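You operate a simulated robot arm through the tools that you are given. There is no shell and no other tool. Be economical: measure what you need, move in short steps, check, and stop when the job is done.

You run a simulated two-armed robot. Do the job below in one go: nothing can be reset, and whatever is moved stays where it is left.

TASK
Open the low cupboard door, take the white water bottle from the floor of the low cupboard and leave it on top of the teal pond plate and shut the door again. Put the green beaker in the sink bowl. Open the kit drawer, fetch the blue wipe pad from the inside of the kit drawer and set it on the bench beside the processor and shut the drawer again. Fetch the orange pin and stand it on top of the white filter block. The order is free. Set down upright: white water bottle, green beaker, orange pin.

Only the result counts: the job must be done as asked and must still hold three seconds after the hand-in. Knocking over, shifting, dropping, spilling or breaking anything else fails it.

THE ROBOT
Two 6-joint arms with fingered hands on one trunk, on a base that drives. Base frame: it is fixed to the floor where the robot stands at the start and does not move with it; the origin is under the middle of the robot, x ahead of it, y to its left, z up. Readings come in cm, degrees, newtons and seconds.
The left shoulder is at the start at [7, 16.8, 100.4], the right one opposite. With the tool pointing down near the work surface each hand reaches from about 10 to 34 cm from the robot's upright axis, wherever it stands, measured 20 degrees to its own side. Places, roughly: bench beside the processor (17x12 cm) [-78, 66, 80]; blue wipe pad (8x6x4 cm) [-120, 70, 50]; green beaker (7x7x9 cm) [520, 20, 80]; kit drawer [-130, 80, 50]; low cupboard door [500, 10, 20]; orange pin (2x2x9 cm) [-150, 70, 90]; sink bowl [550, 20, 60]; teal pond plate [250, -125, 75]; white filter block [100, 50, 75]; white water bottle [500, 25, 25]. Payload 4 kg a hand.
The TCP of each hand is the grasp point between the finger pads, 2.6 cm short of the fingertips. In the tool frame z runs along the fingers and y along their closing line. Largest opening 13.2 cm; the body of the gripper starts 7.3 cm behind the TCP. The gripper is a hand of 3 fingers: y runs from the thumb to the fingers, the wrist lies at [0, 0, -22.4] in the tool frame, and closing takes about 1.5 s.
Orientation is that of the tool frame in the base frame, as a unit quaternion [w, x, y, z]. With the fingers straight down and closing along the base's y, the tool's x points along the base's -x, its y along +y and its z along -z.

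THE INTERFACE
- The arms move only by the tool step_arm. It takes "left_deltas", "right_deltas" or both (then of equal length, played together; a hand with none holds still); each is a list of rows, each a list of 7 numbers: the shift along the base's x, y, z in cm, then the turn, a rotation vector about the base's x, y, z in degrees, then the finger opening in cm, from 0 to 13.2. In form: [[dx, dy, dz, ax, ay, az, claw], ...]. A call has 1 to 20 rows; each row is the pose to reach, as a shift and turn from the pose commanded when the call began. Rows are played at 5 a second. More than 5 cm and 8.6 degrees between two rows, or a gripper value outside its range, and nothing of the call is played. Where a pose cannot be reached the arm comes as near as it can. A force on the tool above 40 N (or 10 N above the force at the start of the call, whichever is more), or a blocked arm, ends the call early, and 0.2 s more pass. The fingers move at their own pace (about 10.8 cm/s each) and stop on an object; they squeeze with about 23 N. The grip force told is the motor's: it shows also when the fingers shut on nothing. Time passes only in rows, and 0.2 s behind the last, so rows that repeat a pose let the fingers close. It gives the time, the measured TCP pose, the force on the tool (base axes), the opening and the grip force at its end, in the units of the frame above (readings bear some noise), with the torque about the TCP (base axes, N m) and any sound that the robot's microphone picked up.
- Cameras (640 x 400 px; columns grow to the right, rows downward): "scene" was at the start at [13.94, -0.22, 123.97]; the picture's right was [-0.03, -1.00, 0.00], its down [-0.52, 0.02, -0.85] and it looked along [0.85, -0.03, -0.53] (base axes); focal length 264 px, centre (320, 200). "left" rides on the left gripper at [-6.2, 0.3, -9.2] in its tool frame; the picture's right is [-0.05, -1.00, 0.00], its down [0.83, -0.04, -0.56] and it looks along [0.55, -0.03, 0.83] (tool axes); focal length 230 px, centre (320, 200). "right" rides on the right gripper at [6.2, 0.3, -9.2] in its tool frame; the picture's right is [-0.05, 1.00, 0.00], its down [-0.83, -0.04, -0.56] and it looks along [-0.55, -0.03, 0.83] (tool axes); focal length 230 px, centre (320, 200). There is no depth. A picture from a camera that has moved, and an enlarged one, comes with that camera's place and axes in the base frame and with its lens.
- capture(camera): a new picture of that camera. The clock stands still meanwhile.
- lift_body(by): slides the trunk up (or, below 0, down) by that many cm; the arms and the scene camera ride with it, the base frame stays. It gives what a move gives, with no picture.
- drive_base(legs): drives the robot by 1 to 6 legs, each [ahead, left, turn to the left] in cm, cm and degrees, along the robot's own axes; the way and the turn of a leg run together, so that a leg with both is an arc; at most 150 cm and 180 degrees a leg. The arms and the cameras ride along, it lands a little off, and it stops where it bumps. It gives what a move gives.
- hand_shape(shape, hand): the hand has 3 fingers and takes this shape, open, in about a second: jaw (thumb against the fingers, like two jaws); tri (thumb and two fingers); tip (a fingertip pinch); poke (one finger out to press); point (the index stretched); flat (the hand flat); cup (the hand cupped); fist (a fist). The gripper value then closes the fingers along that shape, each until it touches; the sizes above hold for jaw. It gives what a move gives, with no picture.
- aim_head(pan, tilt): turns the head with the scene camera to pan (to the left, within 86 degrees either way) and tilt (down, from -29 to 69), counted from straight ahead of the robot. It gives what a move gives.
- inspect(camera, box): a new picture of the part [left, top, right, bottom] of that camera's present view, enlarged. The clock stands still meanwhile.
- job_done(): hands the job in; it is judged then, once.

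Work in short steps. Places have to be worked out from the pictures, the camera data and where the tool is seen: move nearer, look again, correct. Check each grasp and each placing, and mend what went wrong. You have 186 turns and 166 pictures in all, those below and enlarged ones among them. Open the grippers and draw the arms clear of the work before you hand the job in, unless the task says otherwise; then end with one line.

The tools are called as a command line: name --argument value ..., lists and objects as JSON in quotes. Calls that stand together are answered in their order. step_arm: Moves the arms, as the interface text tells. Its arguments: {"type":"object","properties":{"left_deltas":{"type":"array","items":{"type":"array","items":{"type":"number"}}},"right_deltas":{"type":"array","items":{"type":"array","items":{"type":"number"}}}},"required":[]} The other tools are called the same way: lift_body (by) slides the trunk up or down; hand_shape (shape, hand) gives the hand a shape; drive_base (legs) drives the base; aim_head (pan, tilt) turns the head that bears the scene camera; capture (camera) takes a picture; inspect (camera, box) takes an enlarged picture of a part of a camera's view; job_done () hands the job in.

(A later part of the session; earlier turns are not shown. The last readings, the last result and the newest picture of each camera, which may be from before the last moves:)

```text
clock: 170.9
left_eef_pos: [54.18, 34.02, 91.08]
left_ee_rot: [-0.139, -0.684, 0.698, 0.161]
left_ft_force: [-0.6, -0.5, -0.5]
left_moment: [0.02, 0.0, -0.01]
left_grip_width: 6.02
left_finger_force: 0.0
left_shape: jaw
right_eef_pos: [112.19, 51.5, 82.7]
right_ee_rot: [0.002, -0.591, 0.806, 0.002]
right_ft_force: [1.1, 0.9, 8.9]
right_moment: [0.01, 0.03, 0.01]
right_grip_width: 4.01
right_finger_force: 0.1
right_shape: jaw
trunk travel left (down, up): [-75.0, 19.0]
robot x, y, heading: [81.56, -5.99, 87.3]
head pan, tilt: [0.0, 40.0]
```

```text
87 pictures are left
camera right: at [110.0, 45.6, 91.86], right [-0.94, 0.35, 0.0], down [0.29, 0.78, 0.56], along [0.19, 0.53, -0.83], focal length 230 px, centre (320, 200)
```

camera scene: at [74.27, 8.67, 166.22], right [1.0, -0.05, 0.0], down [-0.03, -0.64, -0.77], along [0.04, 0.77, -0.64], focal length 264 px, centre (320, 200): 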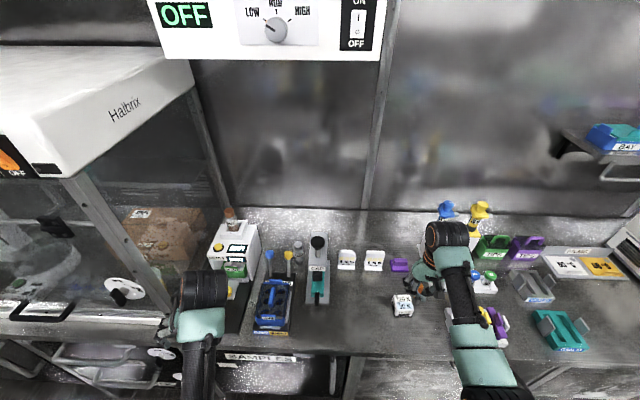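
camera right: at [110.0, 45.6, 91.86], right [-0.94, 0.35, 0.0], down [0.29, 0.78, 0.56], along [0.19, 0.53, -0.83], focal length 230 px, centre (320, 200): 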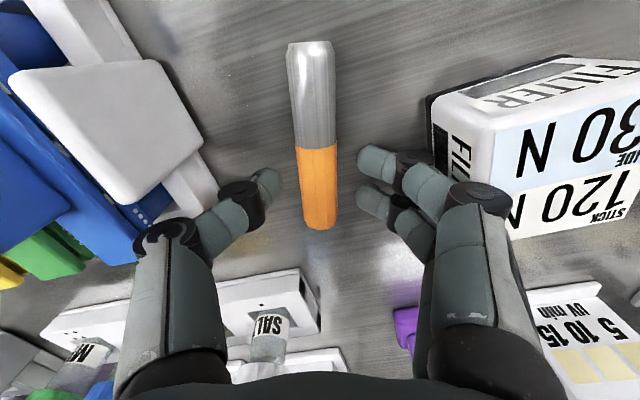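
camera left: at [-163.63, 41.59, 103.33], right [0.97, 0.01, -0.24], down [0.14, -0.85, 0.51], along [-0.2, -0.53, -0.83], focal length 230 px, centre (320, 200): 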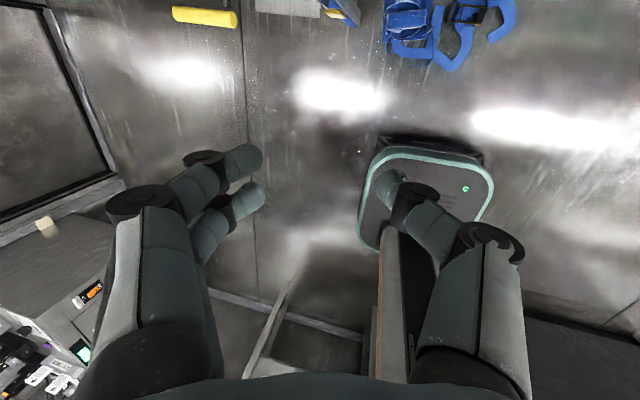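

Fingertips touch the bench with the pin between them. I close.

step_arm --right_deltas '[[0, 0, 0.3, 0, 0, 0, 3], [0, 0, 0.3, 0, 0, 0, 1.5], [0, 0, 0.3, 0, 0, 0, 0], [0, 0, 0.3, 0, 0, 0, 0], [0, 0, 0.3, 0, 0, 0, 0], [0, 0, 0.3, 0, 0, 0, 0], [0, 0, 0.3, 0, 0, 0, 0]]'

lift_body --by 10

capture --camera "right"

inspect --camera "scene" --box '[340, 220, 500, 340]'

```text
clock: 172.5
left_eef_pos: [54.13, 34.24, 91.1]
left_ee_rot: [-0.14, -0.683, 0.698, 0.161]
left_ft_force: [0.1, -0.3, -0.1]
left_moment: [0.01, 0.0, 0.01]
left_grip_width: 6.01
left_finger_force: 0.0
left_shape: jaw
right_eef_pos: [112.15, 51.44, 82.73]
right_ee_rot: [0.001, -0.592, 0.806, 0.001]
right_ft_force: [-0.4, 0.3, -0.7]
right_moment: [0.04, -0.01, 0.0]
right_grip_width: 1.74
right_finger_force: 22.9
right_shape: jaw
trunk travel left (down, up): [-75.0, 19.0]
robot x, y, heading: [81.7, -5.79, 87.4]
head pan, tilt: [0.0, 40.0]
```

```text
clock: 173.8
left_eef_pos: [54.2, 34.24, 101.08]
left_ee_rot: [-0.141, -0.683, 0.698, 0.161]
left_ft_force: [0.1, -0.3, -0.7]
left_moment: [-0.03, -0.01, 0.01]
left_grip_width: 6.01
left_finger_force: 0.0
left_shape: jaw
right_eef_pos: [112.17, 51.5, 92.72]
right_ee_rot: [0.0, -0.591, 0.807, 0.001]
right_ft_force: [-0.4, 0.0, -0.1]
right_moment: [0.0, -0.01, -0.02]
right_grip_width: 1.73
right_finger_force: 23.3
right_shape: jaw
trunk travel left (down, up): [-85.0, 9.0]
robot x, y, heading: [81.63, -5.85, 87.1]
head pan, tilt: [0.0, 40.0]
```

```text
86 pictures are left
camera right: at [110.04, 45.64, 101.95], right [-0.94, 0.35, 0.0], down [0.29, 0.78, 0.56], along [0.19, 0.52, -0.83], focal length 230 px, centre (320, 200)
```

right: 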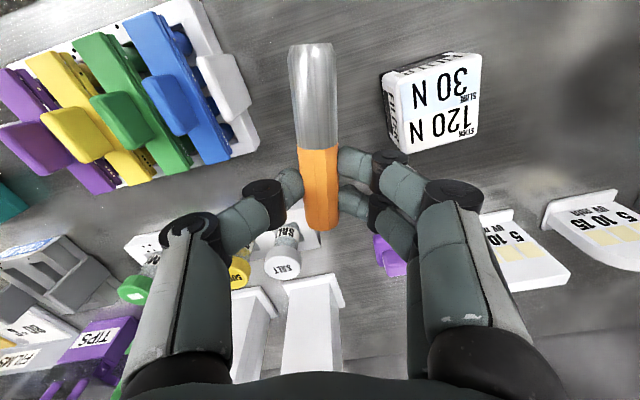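

```text
3.33 times, centred on (420, 280) of scene
camera zoom: at [82.33, 7.77, 162.69], right [1.0, -0.05, 0.0], down [-0.03, -0.64, -0.77], along [0.04, 0.77, -0.64], focal length 879 px, centre (-13, -67)
```

zoom: 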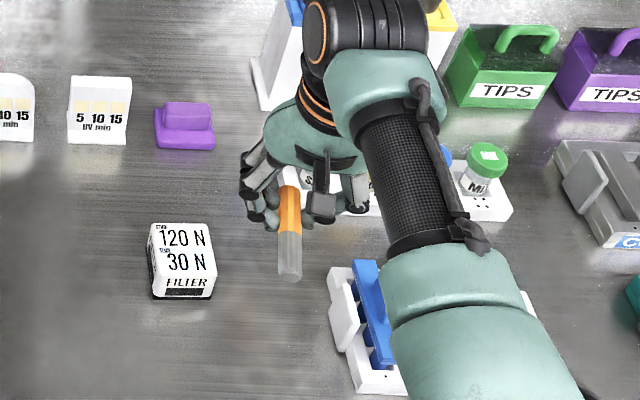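

Pin firmly held (1.7 cm). I back off 22 cm and pitch the hand 90° to stand the pin up.

drive_base --legs '[[-22, 0, 0]]'

step_arm --right_deltas '[[-0.3, -0.5, 1.6, 7.8, -2.5, 0, 0], [-0.5, -0.9, 3.3, 15.6, -4.9, 0, 0], [-0.8, -1.4, 4.9, 23.4, -7.4, 0, 0], [-1.1, -1.8, 6.5, 31.2, -9.9, 0, 0], [-1.4, -2.3, 8.2, 39, -12.3, 0, 0], [-1.6, -2.7, 9.8, 46.8, -14.8, 0, 0], [-1.9, -3.2, 11.5, 54.6, -17.2, 0, 0], [-2.2, -3.6, 13.1, 62.4, -19.7, 0, 0], [-2.5, -4.1, 14.7, 70.2, -22.2, 0, 0], [-2.7, -4.5, 16.4, 78, -24.6, 0, 0], [-3, -5, 18, 85.8, -27.1, 0, 0], [-3, -5, 18, 85.8, -27.1, 0, 0]]'

capture --camera "scene"

capture --camera "right"

```text
clock: 175.5
left_eef_pos: [53.22, 12.52, 101.2]
left_ee_rot: [-0.141, -0.683, 0.698, 0.16]
left_ft_force: [-0.5, -0.6, -0.1]
left_moment: [-0.02, 0.0, 0.03]
left_grip_width: 6.03
left_finger_force: 0.1
left_shape: jaw
right_eef_pos: [111.28, 29.64, 92.72]
right_ee_rot: [0.0, -0.591, 0.807, 0.0]
right_ft_force: [-0.2, 0.5, -1.1]
right_moment: [-0.01, 0.02, 0.0]
right_grip_width: 1.75
right_finger_force: 23.4
right_shape: jaw
trunk travel left (down, up): [-85.0, 9.0]
robot x, y, heading: [80.86, -27.82, 87.1]
head pan, tilt: [0.0, 40.0]
```

```text
clock: 178.1
left_eef_pos: [53.17, 12.21, 101.28]
left_ee_rot: [-0.14, -0.683, 0.699, 0.16]
left_ft_force: [-0.1, 0.7, 0.9]
left_moment: [0.0, -0.01, -0.02]
left_grip_width: 6.02
left_finger_force: 0.0
left_shape: jaw
right_eef_pos: [108.47, 24.56, 111.0]
right_ee_rot: [0.574, -0.421, 0.563, 0.419]
right_ft_force: [-0.3, 1.0, -0.2]
right_moment: [-0.03, 0.01, 0.01]
right_grip_width: 1.69
right_finger_force: 22.8
right_shape: jaw
trunk travel left (down, up): [-85.0, 9.0]
robot x, y, heading: [80.69, -27.96, 87.3]
head pan, tilt: [0.0, 40.0]
```

```text
84 pictures are left
camera scene: at [81.29, -14.21, 162.69], right [1.0, -0.05, 0.0], down [-0.03, -0.64, -0.77], along [0.04, 0.77, -0.64], focal length 264 px, centre (320, 200)
```

scene: 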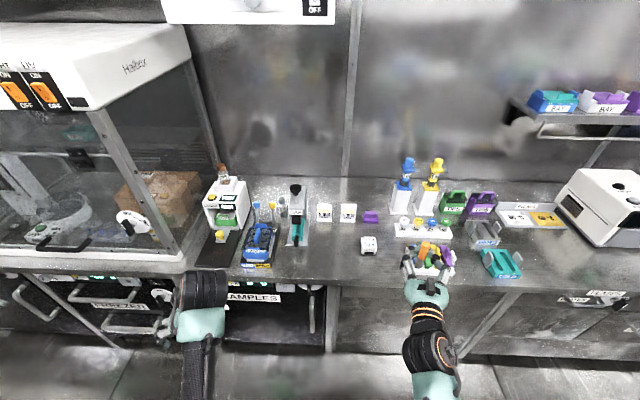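

```text
83 pictures are left
camera right: at [105.45, 15.9, 104.77], right [-0.96, 0.29, 0.04], down [-0.13, -0.55, 0.82], along [0.26, 0.78, 0.56], focal length 230 px, centre (320, 200)
```

right: 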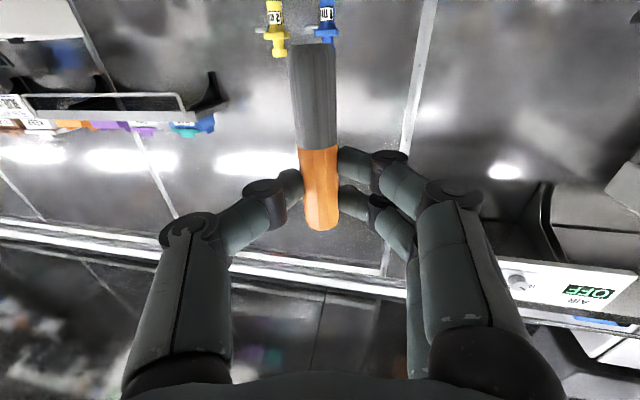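

The hand is horizontal and the pin upright. Target TCP ≈ (103.5,50.6), contact expected near z 91. I drive over the block, staying high.

drive_base --legs '[[25.7, 6.2, 0]]'

lift_body --by -15

inspect --camera "scene" --box '[340, 220, 500, 340]'

capture --camera "right"

```text
clock: 180.0
left_eef_pos: [48.43, 38.1, 101.29]
left_ee_rot: [-0.14, -0.683, 0.699, 0.161]
left_ft_force: [-0.5, -1.2, 0.4]
left_moment: [0.01, 0.02, -0.02]
left_grip_width: 6.03
left_finger_force: 0.2
left_shape: jaw
right_eef_pos: [103.62, 50.25, 110.78]
right_ee_rot: [0.572, -0.422, 0.565, 0.418]
right_ft_force: [-0.4, -0.4, -1.5]
right_moment: [-0.02, -0.02, -0.03]
right_grip_width: 1.71
right_finger_force: 22.9
right_shape: jaw
trunk travel left (down, up): [-85.0, 9.0]
robot x, y, heading: [75.51, -2.4, 87.2]
head pan, tilt: [0.0, 40.0]
```

```text
clock: 181.7
left_eef_pos: [48.34, 38.14, 86.13]
left_ee_rot: [-0.14, -0.682, 0.7, 0.161]
left_ft_force: [-0.2, -0.3, -0.1]
left_moment: [0.05, -0.02, 0.04]
left_grip_width: 6.04
left_finger_force: 0.2
left_shape: jaw
right_eef_pos: [103.75, 50.38, 95.81]
right_ee_rot: [0.574, -0.422, 0.565, 0.416]
right_ft_force: [-0.4, -0.2, -0.9]
right_moment: [-0.03, 0.0, -0.02]
right_grip_width: 1.71
right_finger_force: 22.6
right_shape: jaw
trunk travel left (down, up): [-70.0, 24.0]
robot x, y, heading: [75.97, -1.44, 87.5]
head pan, tilt: [0.0, 40.0]
```

```text
3.33 times, centred on (420, 280) of scene
camera zoom: at [76.4, 11.64, 147.7], right [1.0, -0.05, 0.0], down [-0.03, -0.64, -0.77], along [0.04, 0.77, -0.64], focal length 879 px, centre (-13, -67)
```

zoom: 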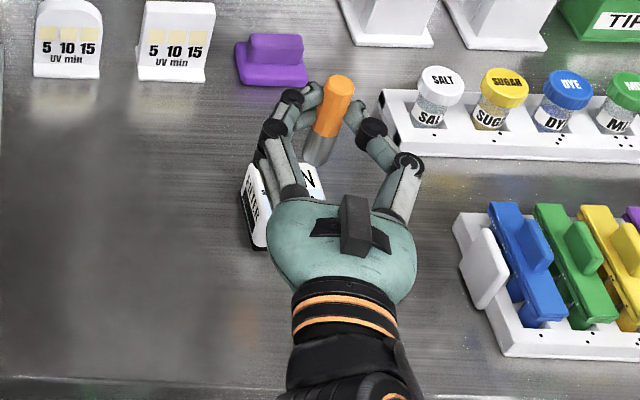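

```text
81 pictures are left
camera right: at [100.63, 41.53, 89.58], right [-0.95, 0.29, 0.04], down [-0.13, -0.54, 0.83], along [0.27, 0.79, 0.56], focal length 230 px, centre (320, 200)
```

right: 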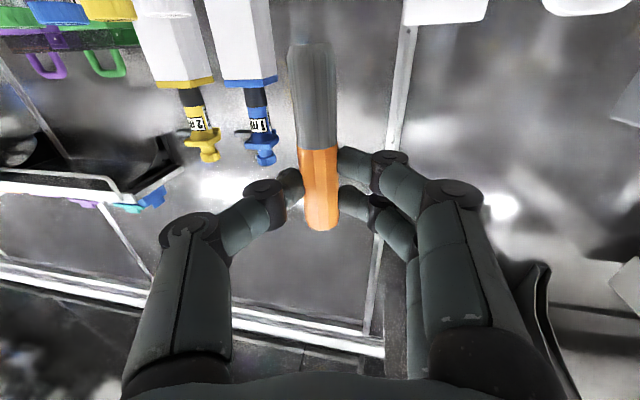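

Projection confirms the pin bottom is over the block centre. I lower 3.8 cm by the trunk, then continue in small arm steps.

lift_body --by -3.7

step_arm --right_deltas '[[-0.2, 0.1, 0, 0, 0, 0, 0], [-0.2, 0.2, -0.2, 0, 0, 0, 0], [-0.2, 0.2, -0.4, 0, 0, 0, 0]]'

inspect --camera "scene" --box '[370, 220, 450, 300]'

```text
clock: 182.5
left_eef_pos: [48.34, 38.12, 82.49]
left_ee_rot: [-0.139, -0.682, 0.699, 0.161]
left_ft_force: [-0.2, -0.1, 0.8]
left_moment: [0.03, -0.01, 0.02]
left_grip_width: 6.04
left_finger_force: 0.0
left_shape: jaw
right_eef_pos: [103.6, 50.25, 92.12]
right_ee_rot: [0.573, -0.423, 0.565, 0.417]
right_ft_force: [0.3, -0.5, -1.7]
right_moment: [0.0, 0.02, -0.03]
right_grip_width: 1.7
right_finger_force: 23.1
right_shape: jaw
trunk travel left (down, up): [-66.3, 27.7]
robot x, y, heading: [75.68, -1.9, 87.1]
head pan, tilt: [0.0, 40.0]
```

```text
clock: 183.3
left_eef_pos: [48.33, 38.02, 82.42]
left_ee_rot: [-0.14, -0.682, 0.7, 0.161]
left_ft_force: [-0.1, 0.1, 0.5]
left_moment: [0.01, 0.01, -0.04]
left_grip_width: 6.04
left_finger_force: 0.2
left_shape: jaw
right_eef_pos: [103.48, 50.49, 91.62]
right_ee_rot: [0.575, -0.424, 0.563, 0.416]
right_ft_force: [0.4, -0.1, 0.1]
right_moment: [0.0, 0.05, -0.04]
right_grip_width: 1.72
right_finger_force: 23.1
right_shape: jaw
trunk travel left (down, up): [-66.3, 27.7]
robot x, y, heading: [76.11, -2.15, 86.9]
head pan, tilt: [0.0, 40.0]
```

```text
5.00 times, centred on (410, 260) of scene
camera zoom: at [76.4, 11.65, 143.99], right [1.0, -0.05, 0.0], down [-0.03, -0.64, -0.77], along [0.04, 0.76, -0.64], focal length 1319 px, centre (-130, -100)
```

zoom: 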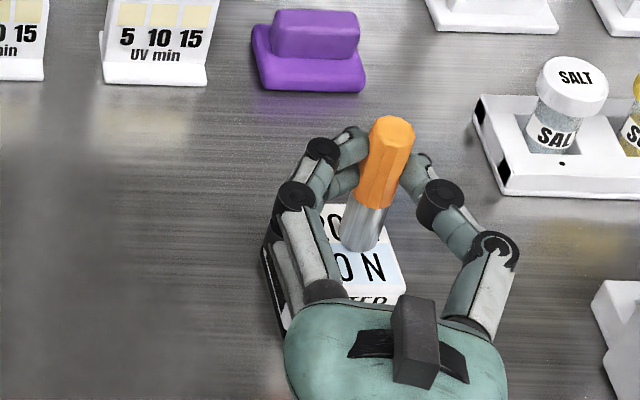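

Nearly there; I continue in 2 mm steps watching force.

step_arm --right_deltas '[[0, 0, -0.2, 0, 0, 0, 0], [0, 0, -0.4, 0, 0, 0, 0]]'

step_arm --right_deltas '[[0, 0, -0.2, 0, 0, 0, 0], [0, 0, -0.3, 0, 0, 0, 0]]'

```text
clock: 183.9
left_eef_pos: [48.32, 38.12, 82.53]
left_ee_rot: [-0.141, -0.682, 0.699, 0.161]
left_ft_force: [0.4, -0.3, -0.2]
left_moment: [0.02, 0.02, -0.01]
left_grip_width: 6.03
left_finger_force: 0.1
left_shape: jaw
right_eef_pos: [103.38, 50.53, 91.3]
right_ee_rot: [0.574, -0.423, 0.564, 0.417]
right_ft_force: [-0.2, 0.2, -0.4]
right_moment: [-0.02, 0.02, 0.0]
right_grip_width: 1.74
right_finger_force: 23.1
right_shape: jaw
trunk travel left (down, up): [-66.3, 27.7]
robot x, y, heading: [75.94, -1.78, 87.2]
head pan, tilt: [0.0, 40.0]
```

```text
clock: 184.5
left_eef_pos: [48.36, 38.12, 82.5]
left_ee_rot: [-0.139, -0.682, 0.699, 0.161]
left_ft_force: [0.3, -0.6, 0.1]
left_moment: [-0.04, 0.01, 0.0]
left_grip_width: 6.05
left_finger_force: 0.1
left_shape: jaw
right_eef_pos: [103.33, 50.49, 91.18]
right_ee_rot: [0.574, -0.422, 0.563, 0.419]
right_ft_force: [1.2, -0.5, 4.0]
right_moment: [0.09, -0.03, -0.01]
right_grip_width: 1.72
right_finger_force: 23.1
right_shape: jaw
trunk travel left (down, up): [-66.3, 27.7]
robot x, y, heading: [75.6, -2.12, 87.2]
head pan, tilt: [0.0, 40.0]
```

Contact at z 91.2 (4 N), as predicted. I open the fingers gently and look.

step_arm --right_deltas '[[0, 0, 0, 0, 0, 0, 2.2], [0, 0, 0, 0, 0, 0, 3], [0, 0, 0, 0, 0, 0, 4], [0, 0, 0, 0, 0, 0, 5], [0, 0, 0, 0, 0, 0, 5]]'

inspect --camera "scene" --box '[370, 220, 450, 300]'

```text
clock: 185.7
left_eef_pos: [48.24, 38.12, 82.45]
left_ee_rot: [-0.14, -0.682, 0.699, 0.161]
left_ft_force: [0.2, -0.1, 0.0]
left_moment: [0.03, 0.0, 0.01]
left_grip_width: 6.01
left_finger_force: 0.2
left_shape: jaw
right_eef_pos: [103.37, 50.44, 90.95]
right_ee_rot: [0.573, -0.423, 0.564, 0.417]
right_ft_force: [-0.7, -0.2, -0.4]
right_moment: [0.02, -0.03, 0.05]
right_grip_width: 4.96
right_finger_force: 0.0
right_shape: jaw
trunk travel left (down, up): [-66.3, 27.7]
robot x, y, heading: [75.86, -1.64, 87.2]
head pan, tilt: [0.0, 40.0]
```

```text
5.00 times, centred on (410, 260) of scene
camera zoom: at [76.39, 11.62, 143.99], right [1.0, -0.05, 0.0], down [-0.03, -0.64, -0.77], along [0.04, 0.77, -0.64], focal length 1319 px, centre (-130, -100)
```

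zoom: 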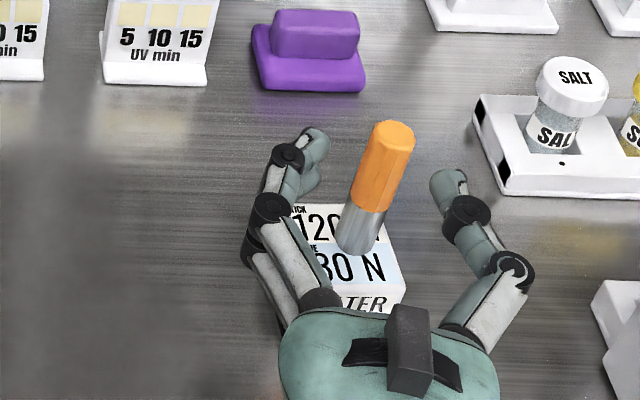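

The pin stands upright on the block. I withdraw the hand straight back along its own axis.

drive_base --legs '[[-14.5, 3.6, 0]]'

inspect --camera "scene" --box '[350, 180, 470, 280]'

```text
clock: 187.1
left_eef_pos: [44.07, 23.78, 82.51]
left_ee_rot: [-0.14, -0.683, 0.698, 0.161]
left_ft_force: [-0.5, 0.3, -0.6]
left_moment: [0.01, -0.02, 0.01]
left_grip_width: 6.01
left_finger_force: 0.0
left_shape: jaw
right_eef_pos: [99.04, 36.05, 90.98]
right_ee_rot: [0.573, -0.424, 0.564, 0.417]
right_ft_force: [0.7, 0.4, 0.4]
right_moment: [-0.01, 0.04, 0.01]
right_grip_width: 4.94
right_finger_force: 0.1
right_shape: jaw
trunk travel left (down, up): [-66.3, 27.7]
robot x, y, heading: [71.84, -16.2, 87.4]
head pan, tilt: [0.0, 40.0]
```

```text
4.00 times, centred on (410, 230) of scene
camera zoom: at [72.11, -2.68, 143.99], right [1.0, -0.05, 0.0], down [-0.03, -0.64, -0.77], along [0.04, 0.77, -0.64], focal length 1055 px, centre (-40, 80)
```

zoom: 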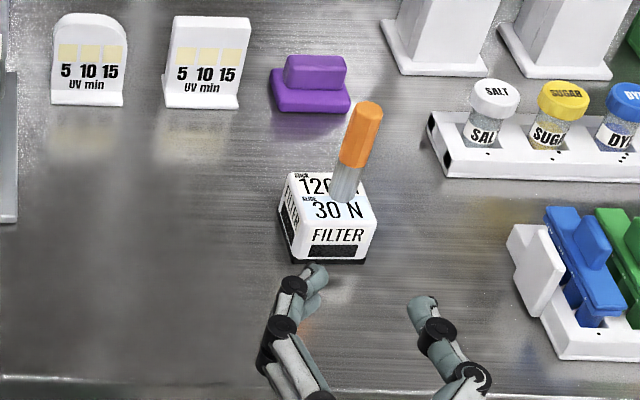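

Pin stands on the block, done. I back off and drive right along the aisle toward the low cupboard at x≈500.

drive_base --legs '[[-14, 0, -1.5], [0, -130, 0], [0, -130, 0]]'

aim_head --pan -45 --tilt 30

capture --camera "scene"

```text
clock: 200.7
left_eef_pos: [302.98, -7.78, 82.49]
left_ee_rot: [-0.139, -0.681, 0.701, 0.161]
left_ft_force: [0.1, -0.3, 0.2]
left_moment: [-0.03, 0.0, 0.0]
left_grip_width: 6.03
left_finger_force: 0.0
left_shape: jaw
right_eef_pos: [357.96, 4.19, 90.98]
right_ee_rot: [0.575, -0.421, 0.566, 0.415]
right_ft_force: [-0.4, -0.5, 0.2]
right_moment: [-0.03, 0.0, -0.01]
right_grip_width: 4.96
right_finger_force: 0.0
right_shape: jaw
trunk travel left (down, up): [-66.3, 27.7]
robot x, y, heading: [330.0, -48.12, 87.1]
head pan, tilt: [0.0, 40.0]
```

```text
clock: 201.8
left_eef_pos: [302.93, -7.73, 82.6]
left_ee_rot: [-0.138, -0.68, 0.702, 0.162]
left_ft_force: [0.0, 0.1, -0.1]
left_moment: [0.01, 0.02, 0.02]
left_grip_width: 6.02
left_finger_force: 0.1
left_shape: jaw
right_eef_pos: [357.99, 4.18, 90.96]
right_ee_rot: [0.574, -0.421, 0.567, 0.415]
right_ft_force: [0.5, -0.2, 0.1]
right_moment: [-0.04, 0.03, 0.02]
right_grip_width: 4.97
right_finger_force: 0.1
right_shape: jaw
trunk travel left (down, up): [-66.3, 27.7]
robot x, y, heading: [330.11, -47.72, 86.9]
head pan, tilt: [-45.0, 30.0]
```

```text
77 pictures are left
camera scene: at [336.97, -36.85, 145.53], right [0.67, -0.75, 0.0], down [-0.37, -0.33, -0.87], along [0.65, 0.58, -0.5], focal length 264 px, centre (320, 200)
```

scene: 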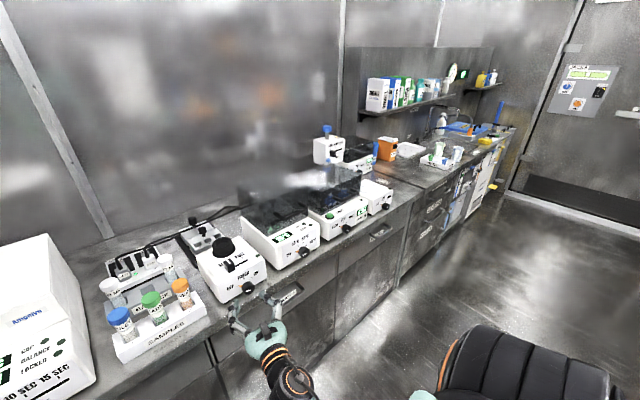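

I continue right by 125 cm and look ahead.

drive_base --legs '[[0, -125, -0.8]]'

aim_head --pan -15 --tilt 35

capture --camera "scene"

aim_head --pan -20 --tilt 62

capture --camera "scene"

```text
clock: 208.1
left_eef_pos: [428.13, -15.38, 82.5]
left_ee_rot: [-0.138, -0.673, 0.708, 0.163]
left_ft_force: [1.0, 0.2, -0.1]
left_moment: [0.0, 0.01, -0.01]
left_grip_width: 6.03
left_finger_force: 0.1
left_shape: jaw
right_eef_pos: [483.45, -4.46, 90.96]
right_ee_rot: [0.579, -0.416, 0.57, 0.409]
right_ft_force: [-0.9, 0.0, 0.4]
right_moment: [0.02, 0.0, -0.01]
right_grip_width: 4.95
right_finger_force: 0.0
right_shape: jaw
trunk travel left (down, up): [-66.3, 27.7]
robot x, y, heading: [454.74, -56.07, 85.7]
head pan, tilt: [-45.0, 30.0]
```

```text
clock: 209.1
left_eef_pos: [428.12, -15.38, 82.48]
left_ee_rot: [-0.138, -0.673, 0.708, 0.163]
left_ft_force: [0.4, 0.3, -0.5]
left_moment: [-0.04, 0.02, -0.01]
left_grip_width: 6.03
left_finger_force: 0.1
left_shape: jaw
right_eef_pos: [483.5, -4.46, 90.81]
right_ee_rot: [0.579, -0.416, 0.57, 0.409]
right_ft_force: [-0.5, 0.3, 0.5]
right_moment: [0.03, -0.01, 0.04]
right_grip_width: 4.96
right_finger_force: 0.1
right_shape: jaw
trunk travel left (down, up): [-66.3, 27.7]
robot x, y, heading: [454.46, -55.78, 85.6]
head pan, tilt: [-15.0, 35.0]
```

```text
76 pictures are left
camera scene: at [457.74, -42.8, 144.75], right [0.94, -0.33, 0.0], down [-0.19, -0.54, -0.82], along [0.27, 0.77, -0.57], focal length 264 px, centre (320, 200)
```

scene: 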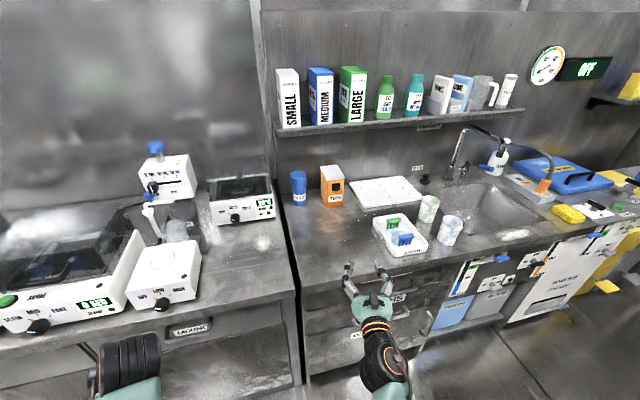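

```text
clock: 210.0
left_eef_pos: [428.03, -15.48, 82.49]
left_ee_rot: [-0.138, -0.673, 0.708, 0.163]
left_ft_force: [0.1, 0.8, -0.8]
left_moment: [-0.02, -0.02, 0.01]
left_grip_width: 6.04
left_finger_force: 0.1
left_shape: jaw
right_eef_pos: [483.28, -4.51, 90.92]
right_ee_rot: [0.579, -0.414, 0.571, 0.409]
right_ft_force: [0.1, -0.7, -0.4]
right_moment: [0.0, 0.0, -0.03]
right_grip_width: 4.97
right_finger_force: 0.0
right_shape: jaw
trunk travel left (down, up): [-66.3, 27.7]
robot x, y, heading: [454.25, -56.19, 85.9]
head pan, tilt: [-20.0, 62.0]
```

```text
75 pictures are left
camera scene: at [457.47, -45.24, 141.1], right [0.91, -0.41, 0.0], down [-0.36, -0.8, -0.47], along [0.19, 0.43, -0.88], focal length 264 px, centre (320, 200)
```

scene: 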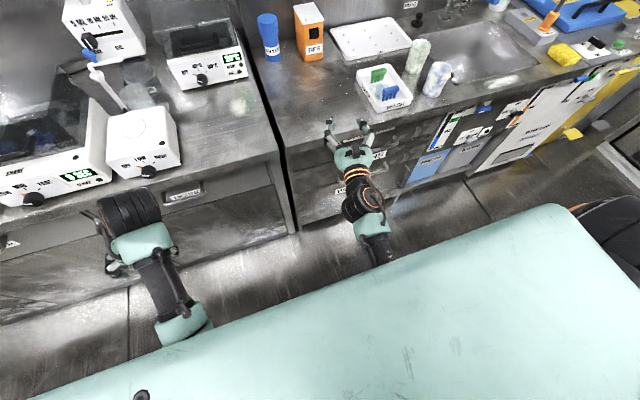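

I see the green-speckled beaker, blue cup, and sink. To see the low cupboard I lower the trunk and look from lower.

inspect --camera "scene" --box '[300, 10, 540, 210]'

lift_body --by -35

aim_head --pan -28 --tilt 35

capture --camera "scene"

```text
2.00 times, centred on (420, 110) of scene
camera zoom: at [457.47, -45.24, 141.1], right [0.91, -0.41, 0.0], down [-0.36, -0.8, -0.47], along [0.19, 0.43, -0.88], focal length 528 px, centre (120, 380)
```

zoom: 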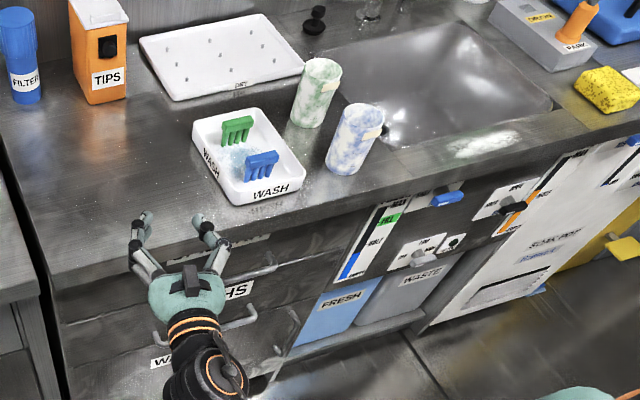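

```text
clock: 213.4
left_eef_pos: [428.02, -15.49, 47.45]
left_ee_rot: [-0.138, -0.673, 0.708, 0.162]
left_ft_force: [-0.2, 0.5, 0.4]
left_moment: [0.02, -0.01, -0.05]
left_grip_width: 6.04
left_finger_force: 0.0
left_shape: jaw
right_eef_pos: [483.43, -4.6, 55.87]
right_ee_rot: [0.578, -0.415, 0.571, 0.409]
right_ft_force: [0.5, 0.2, -0.1]
right_moment: [-0.01, -0.01, 0.01]
right_grip_width: 4.97
right_finger_force: 0.1
right_shape: jaw
trunk travel left (down, up): [-31.3, 62.7]
robot x, y, heading: [454.71, -55.79, 86.0]
head pan, tilt: [-20.0, 62.0]
```

```text
clock: 214.3
left_eef_pos: [428.04, -15.35, 47.46]
left_ee_rot: [-0.138, -0.673, 0.708, 0.164]
left_ft_force: [0.1, -0.4, -0.1]
left_moment: [-0.02, 0.01, 0.03]
left_grip_width: 6.04
left_finger_force: 0.1
left_shape: jaw
right_eef_pos: [483.42, -4.56, 56.01]
right_ee_rot: [0.578, -0.415, 0.571, 0.41]
right_ft_force: [-0.4, 0.2, 0.0]
right_moment: [-0.02, 0.01, 0.03]
right_grip_width: 4.98
right_finger_force: 0.0
right_shape: jaw
trunk travel left (down, up): [-31.3, 62.7]
robot x, y, heading: [454.29, -56.14, 85.4]
head pan, tilt: [-28.0, 35.0]
```

```text
73 pictures are left
camera scene: at [459.52, -43.67, 109.74], right [0.85, -0.53, 0.0], down [-0.31, -0.49, -0.82], along [0.44, 0.69, -0.57], focal length 264 px, centre (320, 200)
```

scene: 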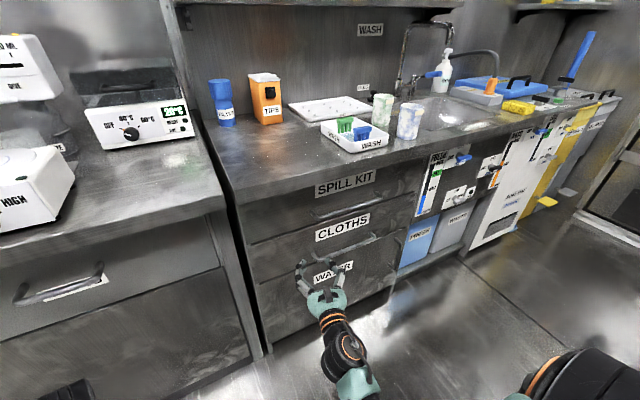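

The green beaker is at about (522,17), sink opening roughly x 534–567, y 5–36. I raise the trunk and turn the right hand down, opening it.

lift_body --by 40

lift_body --by 18

step_arm --right_deltas '[[0.3, 0.5, -1.6, -8, 1.7, 1, 9], [0.5, 0.9, -3.3, -16.1, 3.3, 2, 9], [0.8, 1.4, -4.9, -24.1, 5, 3, 9], [1.1, 1.8, -6.5, -32.2, 6.6, 4, 9], [1.4, 2.3, -8.2, -40.2, 8.3, 5, 9], [1.6, 2.7, -9.8, -48.3, 9.9, 6, 9], [1.9, 3.2, -11.5, -56.3, 11.6, 7, 9], [2.2, 3.6, -13.1, -64.4, 13.2, 8, 9], [2.5, 4.1, -14.7, -72.4, 14.9, 9, 9], [2.7, 4.5, -16.4, -80.5, 16.5, 10, 9], [3, 5, -18, -88.5, 18.2, 11, 9], [3, 5, -18, -88.5, 18.2, 11, 9]]'

```text
clock: 218.1
left_eef_pos: [428.15, -15.37, 87.44]
left_ee_rot: [-0.137, -0.673, 0.708, 0.164]
left_ft_force: [0.2, 0.1, -0.1]
left_moment: [-0.02, 0.01, -0.01]
left_grip_width: 6.01
left_finger_force: 0.0
left_shape: jaw
right_eef_pos: [483.55, -4.48, 95.95]
right_ee_rot: [0.578, -0.417, 0.57, 0.41]
right_ft_force: [0.0, -0.5, -0.5]
right_moment: [0.02, -0.02, 0.03]
right_grip_width: 4.95
right_finger_force: 0.1
right_shape: jaw
trunk travel left (down, up): [-71.3, 22.7]
robot x, y, heading: [454.62, -55.91, 85.2]
head pan, tilt: [-28.0, 35.0]
```

```text
clock: 220.1
left_eef_pos: [427.98, -15.44, 105.43]
left_ee_rot: [-0.138, -0.673, 0.708, 0.163]
left_ft_force: [0.4, -0.7, 0.0]
left_moment: [-0.02, -0.01, 0.0]
left_grip_width: 6.04
left_finger_force: 0.0
left_shape: jaw
right_eef_pos: [483.45, -4.44, 113.99]
right_ee_rot: [0.579, -0.415, 0.57, 0.408]
right_ft_force: [-0.6, -0.5, -0.1]
right_moment: [-0.02, -0.02, 0.02]
right_grip_width: 4.96
right_finger_force: 0.0
right_shape: jaw
trunk travel left (down, up): [-89.3, 4.7]
robot x, y, heading: [454.42, -56.26, 85.8]
head pan, tilt: [-28.0, 35.0]
```

```text
clock: 222.7
left_eef_pos: [428.23, -15.43, 105.55]
left_ee_rot: [-0.138, -0.674, 0.708, 0.163]
left_ft_force: [0.0, 0.0, -0.8]
left_moment: [0.02, 0.0, -0.01]
left_grip_width: 6.04
left_finger_force: 0.1
left_shape: jaw
right_eef_pos: [486.37, 0.49, 95.99]
right_ee_rot: [0.0, -0.684, 0.73, -0.001]
right_ft_force: [0.2, -0.2, 0.2]
right_moment: [0.01, -0.02, 0.02]
right_grip_width: 8.95
right_finger_force: 0.1
right_shape: jaw
trunk travel left (down, up): [-89.3, 4.7]
robot x, y, heading: [454.57, -56.24, 85.8]
head pan, tilt: [-28.0, 35.0]
```

I bring the hand in front of the beaker at height 100 and look.

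lift_body --by 4

drive_base --legs '[[10.6, -34.9, 0]]'

capture --camera "right"

capture --camera "scene"

```text
clock: 223.6
left_eef_pos: [428.08, -15.41, 109.46]
left_ee_rot: [-0.138, -0.673, 0.708, 0.163]
left_ft_force: [0.3, -0.5, -0.3]
left_moment: [-0.01, -0.01, -0.01]
left_grip_width: 6.01
left_finger_force: 0.1
left_shape: jaw
right_eef_pos: [486.5, 0.46, 99.84]
right_ee_rot: [0.001, -0.684, 0.73, 0.0]
right_ft_force: [0.3, 0.3, -0.6]
right_moment: [0.0, -0.01, -0.01]
right_grip_width: 8.95
right_finger_force: 0.1
right_shape: jaw
trunk travel left (down, up): [-93.3, 0.7]
robot x, y, heading: [454.42, -56.25, 85.6]
head pan, tilt: [-28.0, 35.0]
```

```text
clock: 225.9
left_eef_pos: [463.94, -7.49, 109.54]
left_ee_rot: [-0.137, -0.673, 0.709, 0.162]
left_ft_force: [0.5, 0.9, 0.5]
left_moment: [0.03, -0.01, 0.01]
left_grip_width: 6.02
left_finger_force: 0.1
left_shape: jaw
right_eef_pos: [522.29, 8.08, 100.07]
right_ee_rot: [0.001, -0.682, 0.731, 0.0]
right_ft_force: [-0.8, 1.0, 0.3]
right_moment: [0.01, -0.03, 0.03]
right_grip_width: 8.96
right_finger_force: 0.1
right_shape: jaw
trunk travel left (down, up): [-93.3, 0.7]
robot x, y, heading: [490.04, -48.66, 85.4]
head pan, tilt: [-28.0, 35.0]
```

```text
72 pictures are left
camera right: at [521.47, 1.99, 109.16], right [-0.99, 0.12, 0.0], down [0.1, 0.82, 0.56], along [0.07, 0.55, -0.83], focal length 230 px, centre (320, 200)
```

right: 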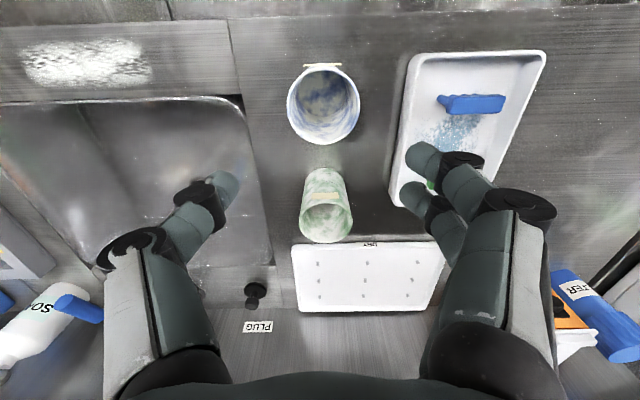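

```text
71 pictures are left
camera scene: at [495.17, -35.9, 171.76], right [0.84, -0.54, 0.0], down [-0.31, -0.48, -0.82], along [0.44, 0.69, -0.57], focal length 264 px, centre (320, 200)
```

scene: 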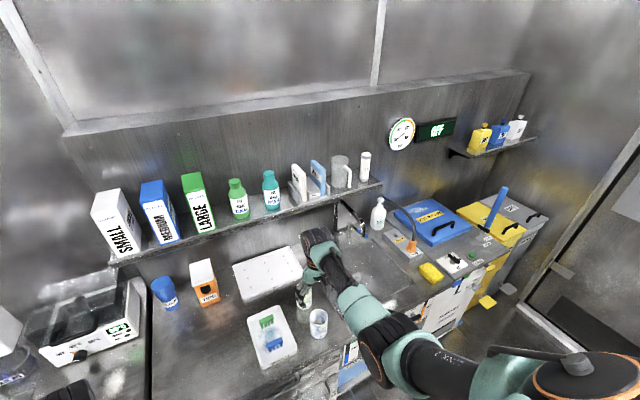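

Beaker centre ≈ (522.7,18.2). I drive over it and lower partly.

drive_base --legs '[[10.1, 0.4, 0]]'

lift_body --by -6

capture --camera "right"

```text
clock: 227.1
left_eef_pos: [464.32, 2.07, 109.62]
left_ee_rot: [-0.136, -0.673, 0.708, 0.165]
left_ft_force: [-0.5, -0.2, -0.2]
left_moment: [0.01, -0.05, 0.02]
left_grip_width: 6.01
left_finger_force: 0.2
left_shape: jaw
right_eef_pos: [522.88, 17.87, 100.17]
right_ee_rot: [0.002, -0.682, 0.732, 0.002]
right_ft_force: [0.2, 1.5, -0.2]
right_moment: [0.05, -0.01, 0.0]
right_grip_width: 8.94
right_finger_force: 0.0
right_shape: jaw
trunk travel left (down, up): [-93.3, 0.7]
robot x, y, heading: [490.58, -38.47, 85.6]
head pan, tilt: [-28.0, 35.0]
```

```text
clock: 228.1
left_eef_pos: [464.51, 2.52, 103.62]
left_ee_rot: [-0.138, -0.672, 0.709, 0.163]
left_ft_force: [-0.6, -1.0, -0.3]
left_moment: [0.0, 0.02, -0.01]
left_grip_width: 6.03
left_finger_force: 0.2
left_shape: jaw
right_eef_pos: [522.8, 18.16, 93.85]
right_ee_rot: [0.001, -0.682, 0.732, 0.0]
right_ft_force: [0.2, -0.4, 0.1]
right_moment: [-0.01, 0.0, 0.0]
right_grip_width: 8.95
right_finger_force: 0.1
right_shape: jaw
trunk travel left (down, up): [-87.3, 6.7]
robot x, y, heading: [490.6, -38.27, 85.5]
head pan, tilt: [-28.0, 35.0]
```

```text
70 pictures are left
camera right: at [522.04, 12.01, 103.08], right [-0.99, 0.12, 0.0], down [0.1, 0.82, 0.56], along [0.07, 0.55, -0.83], focal length 230 px, centre (320, 200)
```

right: 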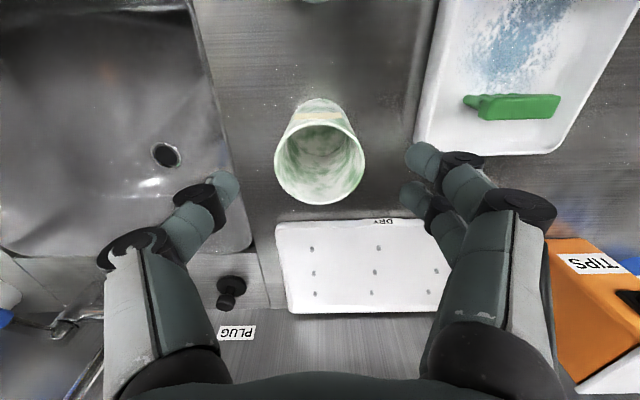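

Well centred. I lower to z≈85 and close on the beaker.

lift_body --by -8.5

step_arm --right_deltas '[[0, 0, 0, 0, 0, 0, 7], [0, 0, 0, 0, 0, 0, 5], [0, 0, 0, 0, 0, 0, 4], [0, 0, 0, 0, 0, 0, 4], [0, 0, 0, 0, 0, 0, 4], [0, 0, 0, 0, 0, 0, 4], [0, 0, 0, 0, 0, 0, 4]]'

lift_body --by 13

capture --camera "right"

```text
clock: 229.3
left_eef_pos: [464.53, 2.53, 94.93]
left_ee_rot: [-0.137, -0.673, 0.708, 0.164]
left_ft_force: [0.8, 1.4, -0.2]
left_moment: [0.0, 0.0, 0.04]
left_grip_width: 6.04
left_finger_force: 0.0
left_shape: jaw
right_eef_pos: [522.75, 18.23, 85.31]
right_ee_rot: [0.002, -0.681, 0.732, 0.0]
right_ft_force: [-0.3, -0.1, -0.2]
right_moment: [-0.01, -0.02, 0.01]
right_grip_width: 8.99
right_finger_force: 0.0
right_shape: jaw
trunk travel left (down, up): [-78.8, 15.2]
robot x, y, heading: [491.07, -38.49, 85.6]
head pan, tilt: [-28.0, 35.0]
```

```text
clock: 230.9
left_eef_pos: [464.49, 2.53, 95.01]
left_ee_rot: [-0.138, -0.673, 0.709, 0.162]
left_ft_force: [0.3, 1.2, -0.5]
left_moment: [-0.02, -0.02, -0.01]
left_grip_width: 6.02
left_finger_force: 0.2
left_shape: jaw
right_eef_pos: [522.9, 18.24, 85.43]
right_ee_rot: [0.0, -0.683, 0.731, 0.0]
right_ft_force: [0.3, -0.5, 0.0]
right_moment: [-0.03, -0.03, 0.0]
right_grip_width: 4.59
right_finger_force: 23.2
right_shape: jaw
trunk travel left (down, up): [-78.8, 15.2]
robot x, y, heading: [490.26, -38.24, 85.7]
head pan, tilt: [-28.0, 35.0]
```

```text
clock: 232.4
left_eef_pos: [464.53, 2.63, 107.96]
left_ee_rot: [-0.138, -0.672, 0.709, 0.162]
left_ft_force: [-1.0, 0.2, -0.1]
left_moment: [0.02, -0.01, 0.05]
left_grip_width: 6.01
left_finger_force: 0.1
left_shape: jaw
right_eef_pos: [522.86, 18.25, 98.39]
right_ee_rot: [0.0, -0.682, 0.732, 0.0]
right_ft_force: [0.0, 0.3, 0.6]
right_moment: [-0.01, -0.02, -0.02]
right_grip_width: 4.63
right_finger_force: 23.2
right_shape: jaw
trunk travel left (down, up): [-91.8, 2.2]
robot x, y, heading: [490.48, -38.11, 85.2]
head pan, tilt: [-28.0, 35.0]
```

```text
69 pictures are left
camera right: at [522.04, 12.05, 107.55], right [-0.99, 0.12, 0.0], down [0.1, 0.83, 0.56], along [0.07, 0.55, -0.83], focal length 230 px, centre (320, 200)
```

right: 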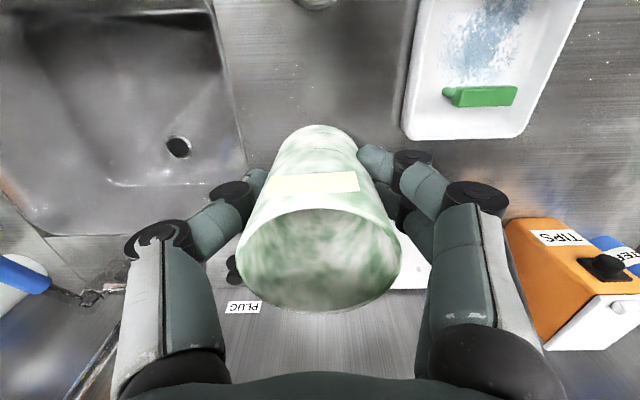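

Beaker held. I carry it over the sink bowl centre (548.5,18.5).

drive_base --legs '[[2.3, -25.5, 0]]'

capture --camera "right"

aim_head --pan -35 --tilt 50

capture --camera "scene"

```text
clock: 234.3
left_eef_pos: [489.97, 2.62, 107.93]
left_ee_rot: [-0.137, -0.673, 0.708, 0.163]
left_ft_force: [-0.2, 0.1, 0.4]
left_moment: [0.01, 0.02, 0.0]
left_grip_width: 6.04
left_finger_force: 0.1
left_shape: jaw
right_eef_pos: [548.29, 18.36, 98.48]
right_ee_rot: [-0.001, -0.683, 0.731, 0.0]
right_ft_force: [-12.4, -13.0, -5.0]
right_moment: [0.78, -0.3, -0.16]
right_grip_width: 4.65
right_finger_force: 22.3
right_shape: jaw
trunk travel left (down, up): [-91.8, 2.2]
robot x, y, heading: [516.37, -37.78, 85.8]
head pan, tilt: [-28.0, 35.0]
```

```text
68 pictures are left
camera right: at [547.49, 12.16, 107.59], right [-0.99, 0.12, 0.0], down [0.1, 0.83, 0.55], along [0.07, 0.55, -0.83], focal length 230 px, centre (320, 200)
```

right: 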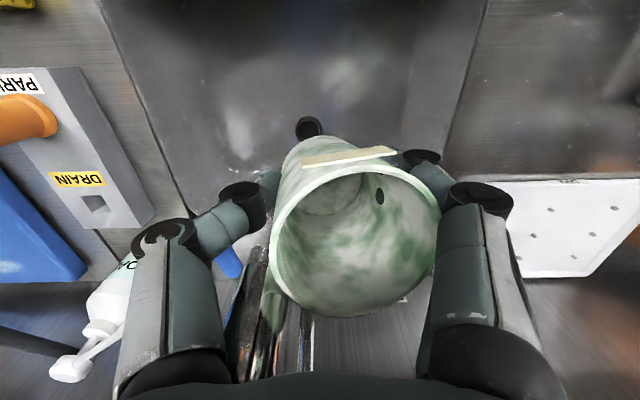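

```text
clock: 235.1
left_eef_pos: [490.01, 2.64, 107.96]
left_ee_rot: [-0.136, -0.673, 0.709, 0.162]
left_ft_force: [0.1, 1.0, -0.9]
left_moment: [0.01, -0.01, 0.0]
left_grip_width: 6.03
left_finger_force: 0.1
left_shape: jaw
right_eef_pos: [548.12, 18.3, 98.33]
right_ee_rot: [-0.001, -0.682, 0.731, 0.0]
right_ft_force: [-5.7, -7.8, 1.8]
right_moment: [0.5, -0.09, -0.14]
right_grip_width: 4.64
right_finger_force: 22.9
right_shape: jaw
trunk travel left (down, up): [-91.8, 2.2]
robot x, y, heading: [516.3, -38.17, 85.7]
head pan, tilt: [-35.0, 50.0]
```

```text
67 pictures are left
camera scene: at [521.48, -27.23, 168.11], right [0.77, -0.64, 0.0], down [-0.49, -0.59, -0.64], along [0.41, 0.5, -0.76], focal length 264 px, centre (320, 200)
```

scene: 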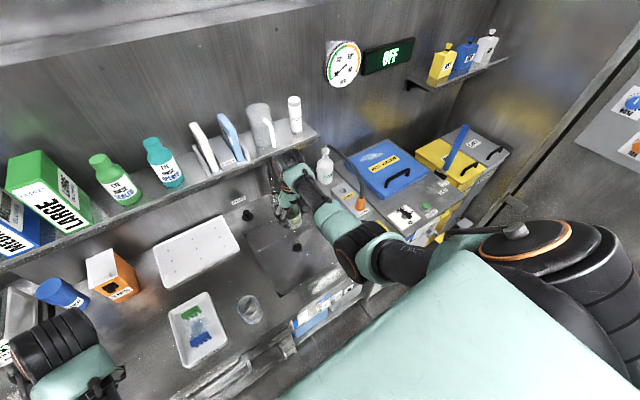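

The beaker is touching the faucet at its back right. I back away from it and check.

drive_base --legs '[[-6, 3, 0]]'

capture --camera "right"

inspect --camera "scene" --box '[200, 130, 400, 300]'

```text
clock: 236.1
left_eef_pos: [487.15, -2.08, 107.85]
left_ee_rot: [-0.141, -0.672, 0.709, 0.162]
left_ft_force: [0.7, 0.7, 0.4]
left_moment: [-0.03, -0.05, 0.01]
left_grip_width: 6.02
left_finger_force: 0.0
left_shape: jaw
right_eef_pos: [545.41, 13.25, 97.83]
right_ee_rot: [-0.004, -0.682, 0.731, -0.001]
right_ft_force: [-0.9, 0.6, -1.2]
right_moment: [-0.04, 0.03, -0.02]
right_grip_width: 4.54
right_finger_force: 23.0
right_shape: jaw
trunk travel left (down, up): [-91.8, 2.2]
robot x, y, heading: [512.88, -43.57, 85.7]
head pan, tilt: [-35.0, 50.0]
```

```text
66 pictures are left
camera right: at [544.71, 7.2, 107.02], right [-0.99, 0.12, 0.0], down [0.1, 0.83, 0.55], along [0.06, 0.54, -0.84], focal length 230 px, centre (320, 200)
```

right: 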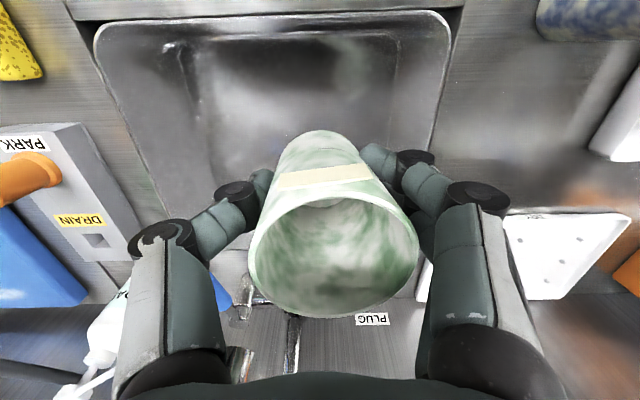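

```text
2.35 times, centred on (300, 215) of scene
camera zoom: at [518.91, -31.63, 167.97], right [0.77, -0.64, 0.0], down [-0.49, -0.6, -0.64], along [0.41, 0.49, -0.77], focal length 621 px, centre (367, 165)
```

zoom: 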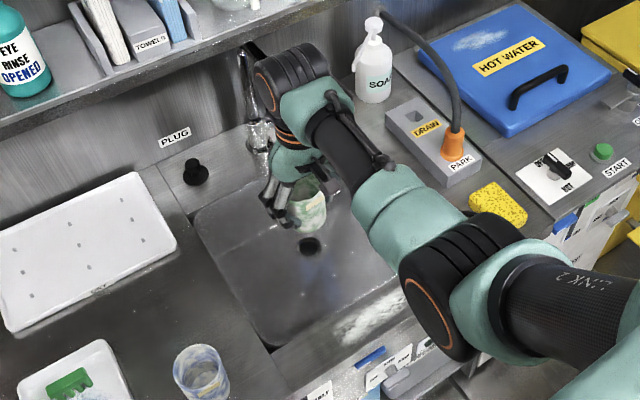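

The beaker is still well held. The faucet spout is to the right and back, so I stay left-front, yaw the hand −40° to keep its camera inside the bowl, and shift to (543,14).

step_arm --right_deltas '[[-0.5, 0.2, 0, 0, 0, -8, 4], [-1, 0.4, 0, 0, 0, -16, 4], [-1.5, 0.6, 0, 0, 0, -24, 4], [-2, 0.8, 0, 0, 0, -32, 4], [-2.4, 1, 0, 0, 0, -40, 4], [-2.4, 1, 0, 0, 0, -40, 4]]'

lift_body --by -14

capture --camera "right"

inspect --camera "scene" --box '[200, 130, 400, 300]'

```text
clock: 237.5
left_eef_pos: [486.76, -2.85, 107.85]
left_ee_rot: [-0.137, -0.672, 0.709, 0.163]
left_ft_force: [-0.3, 0.3, -0.6]
left_moment: [0.01, -0.01, 0.01]
left_grip_width: 6.03
left_finger_force: 0.0
left_shape: jaw
right_eef_pos: [542.72, 13.68, 98.3]
right_ee_rot: [-0.001, -0.39, 0.921, 0.0]
right_ft_force: [0.6, 1.3, -0.4]
right_moment: [0.0, 0.04, 0.05]
right_grip_width: 4.52
right_finger_force: 22.8
right_shape: jaw
trunk travel left (down, up): [-91.8, 2.2]
robot x, y, heading: [512.95, -43.84, 85.6]
head pan, tilt: [-35.0, 50.0]
```

```text
clock: 239.1
left_eef_pos: [486.78, -2.79, 93.97]
left_ee_rot: [-0.137, -0.672, 0.709, 0.163]
left_ft_force: [0.1, 1.2, 0.5]
left_moment: [0.01, -0.02, -0.02]
left_grip_width: 6.05
left_finger_force: 0.1
left_shape: jaw
right_eef_pos: [542.71, 13.62, 84.2]
right_ee_rot: [-0.001, -0.39, 0.921, 0.0]
right_ft_force: [-0.1, 0.1, -0.5]
right_moment: [-0.01, -0.02, -0.01]
right_grip_width: 4.58
right_finger_force: 23.1
right_shape: jaw
trunk travel left (down, up): [-77.8, 16.2]
robot x, y, heading: [513.07, -43.54, 85.8]
head pan, tilt: [-35.0, 50.0]
```

```text
64 pictures are left
camera right: at [538.21, 9.48, 93.52], right [-0.68, 0.73, 0.0], down [0.61, 0.57, 0.55], along [0.4, 0.38, -0.83], focal length 230 px, centre (320, 200)
```

right: 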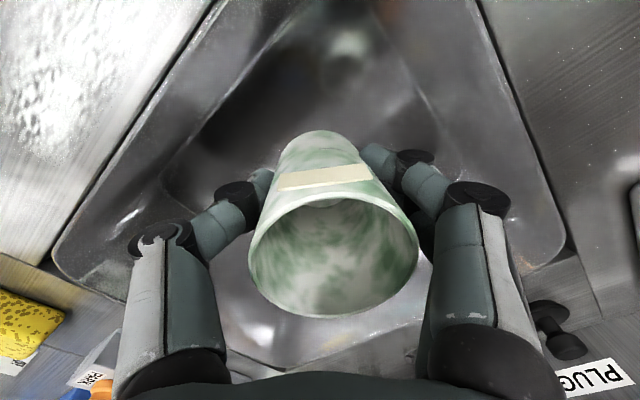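

```text
2.35 times, centred on (300, 215) of scene
camera zoom: at [518.32, -32.67, 154.08], right [0.77, -0.64, 0.0], down [-0.49, -0.59, -0.64], along [0.41, 0.5, -0.77], focal length 621 px, centre (367, 165)
```

zoom: 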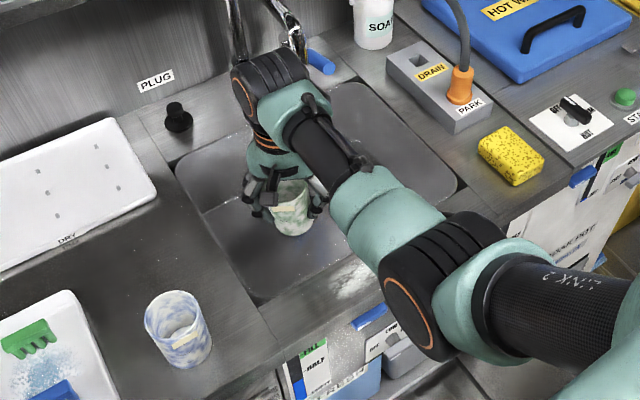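

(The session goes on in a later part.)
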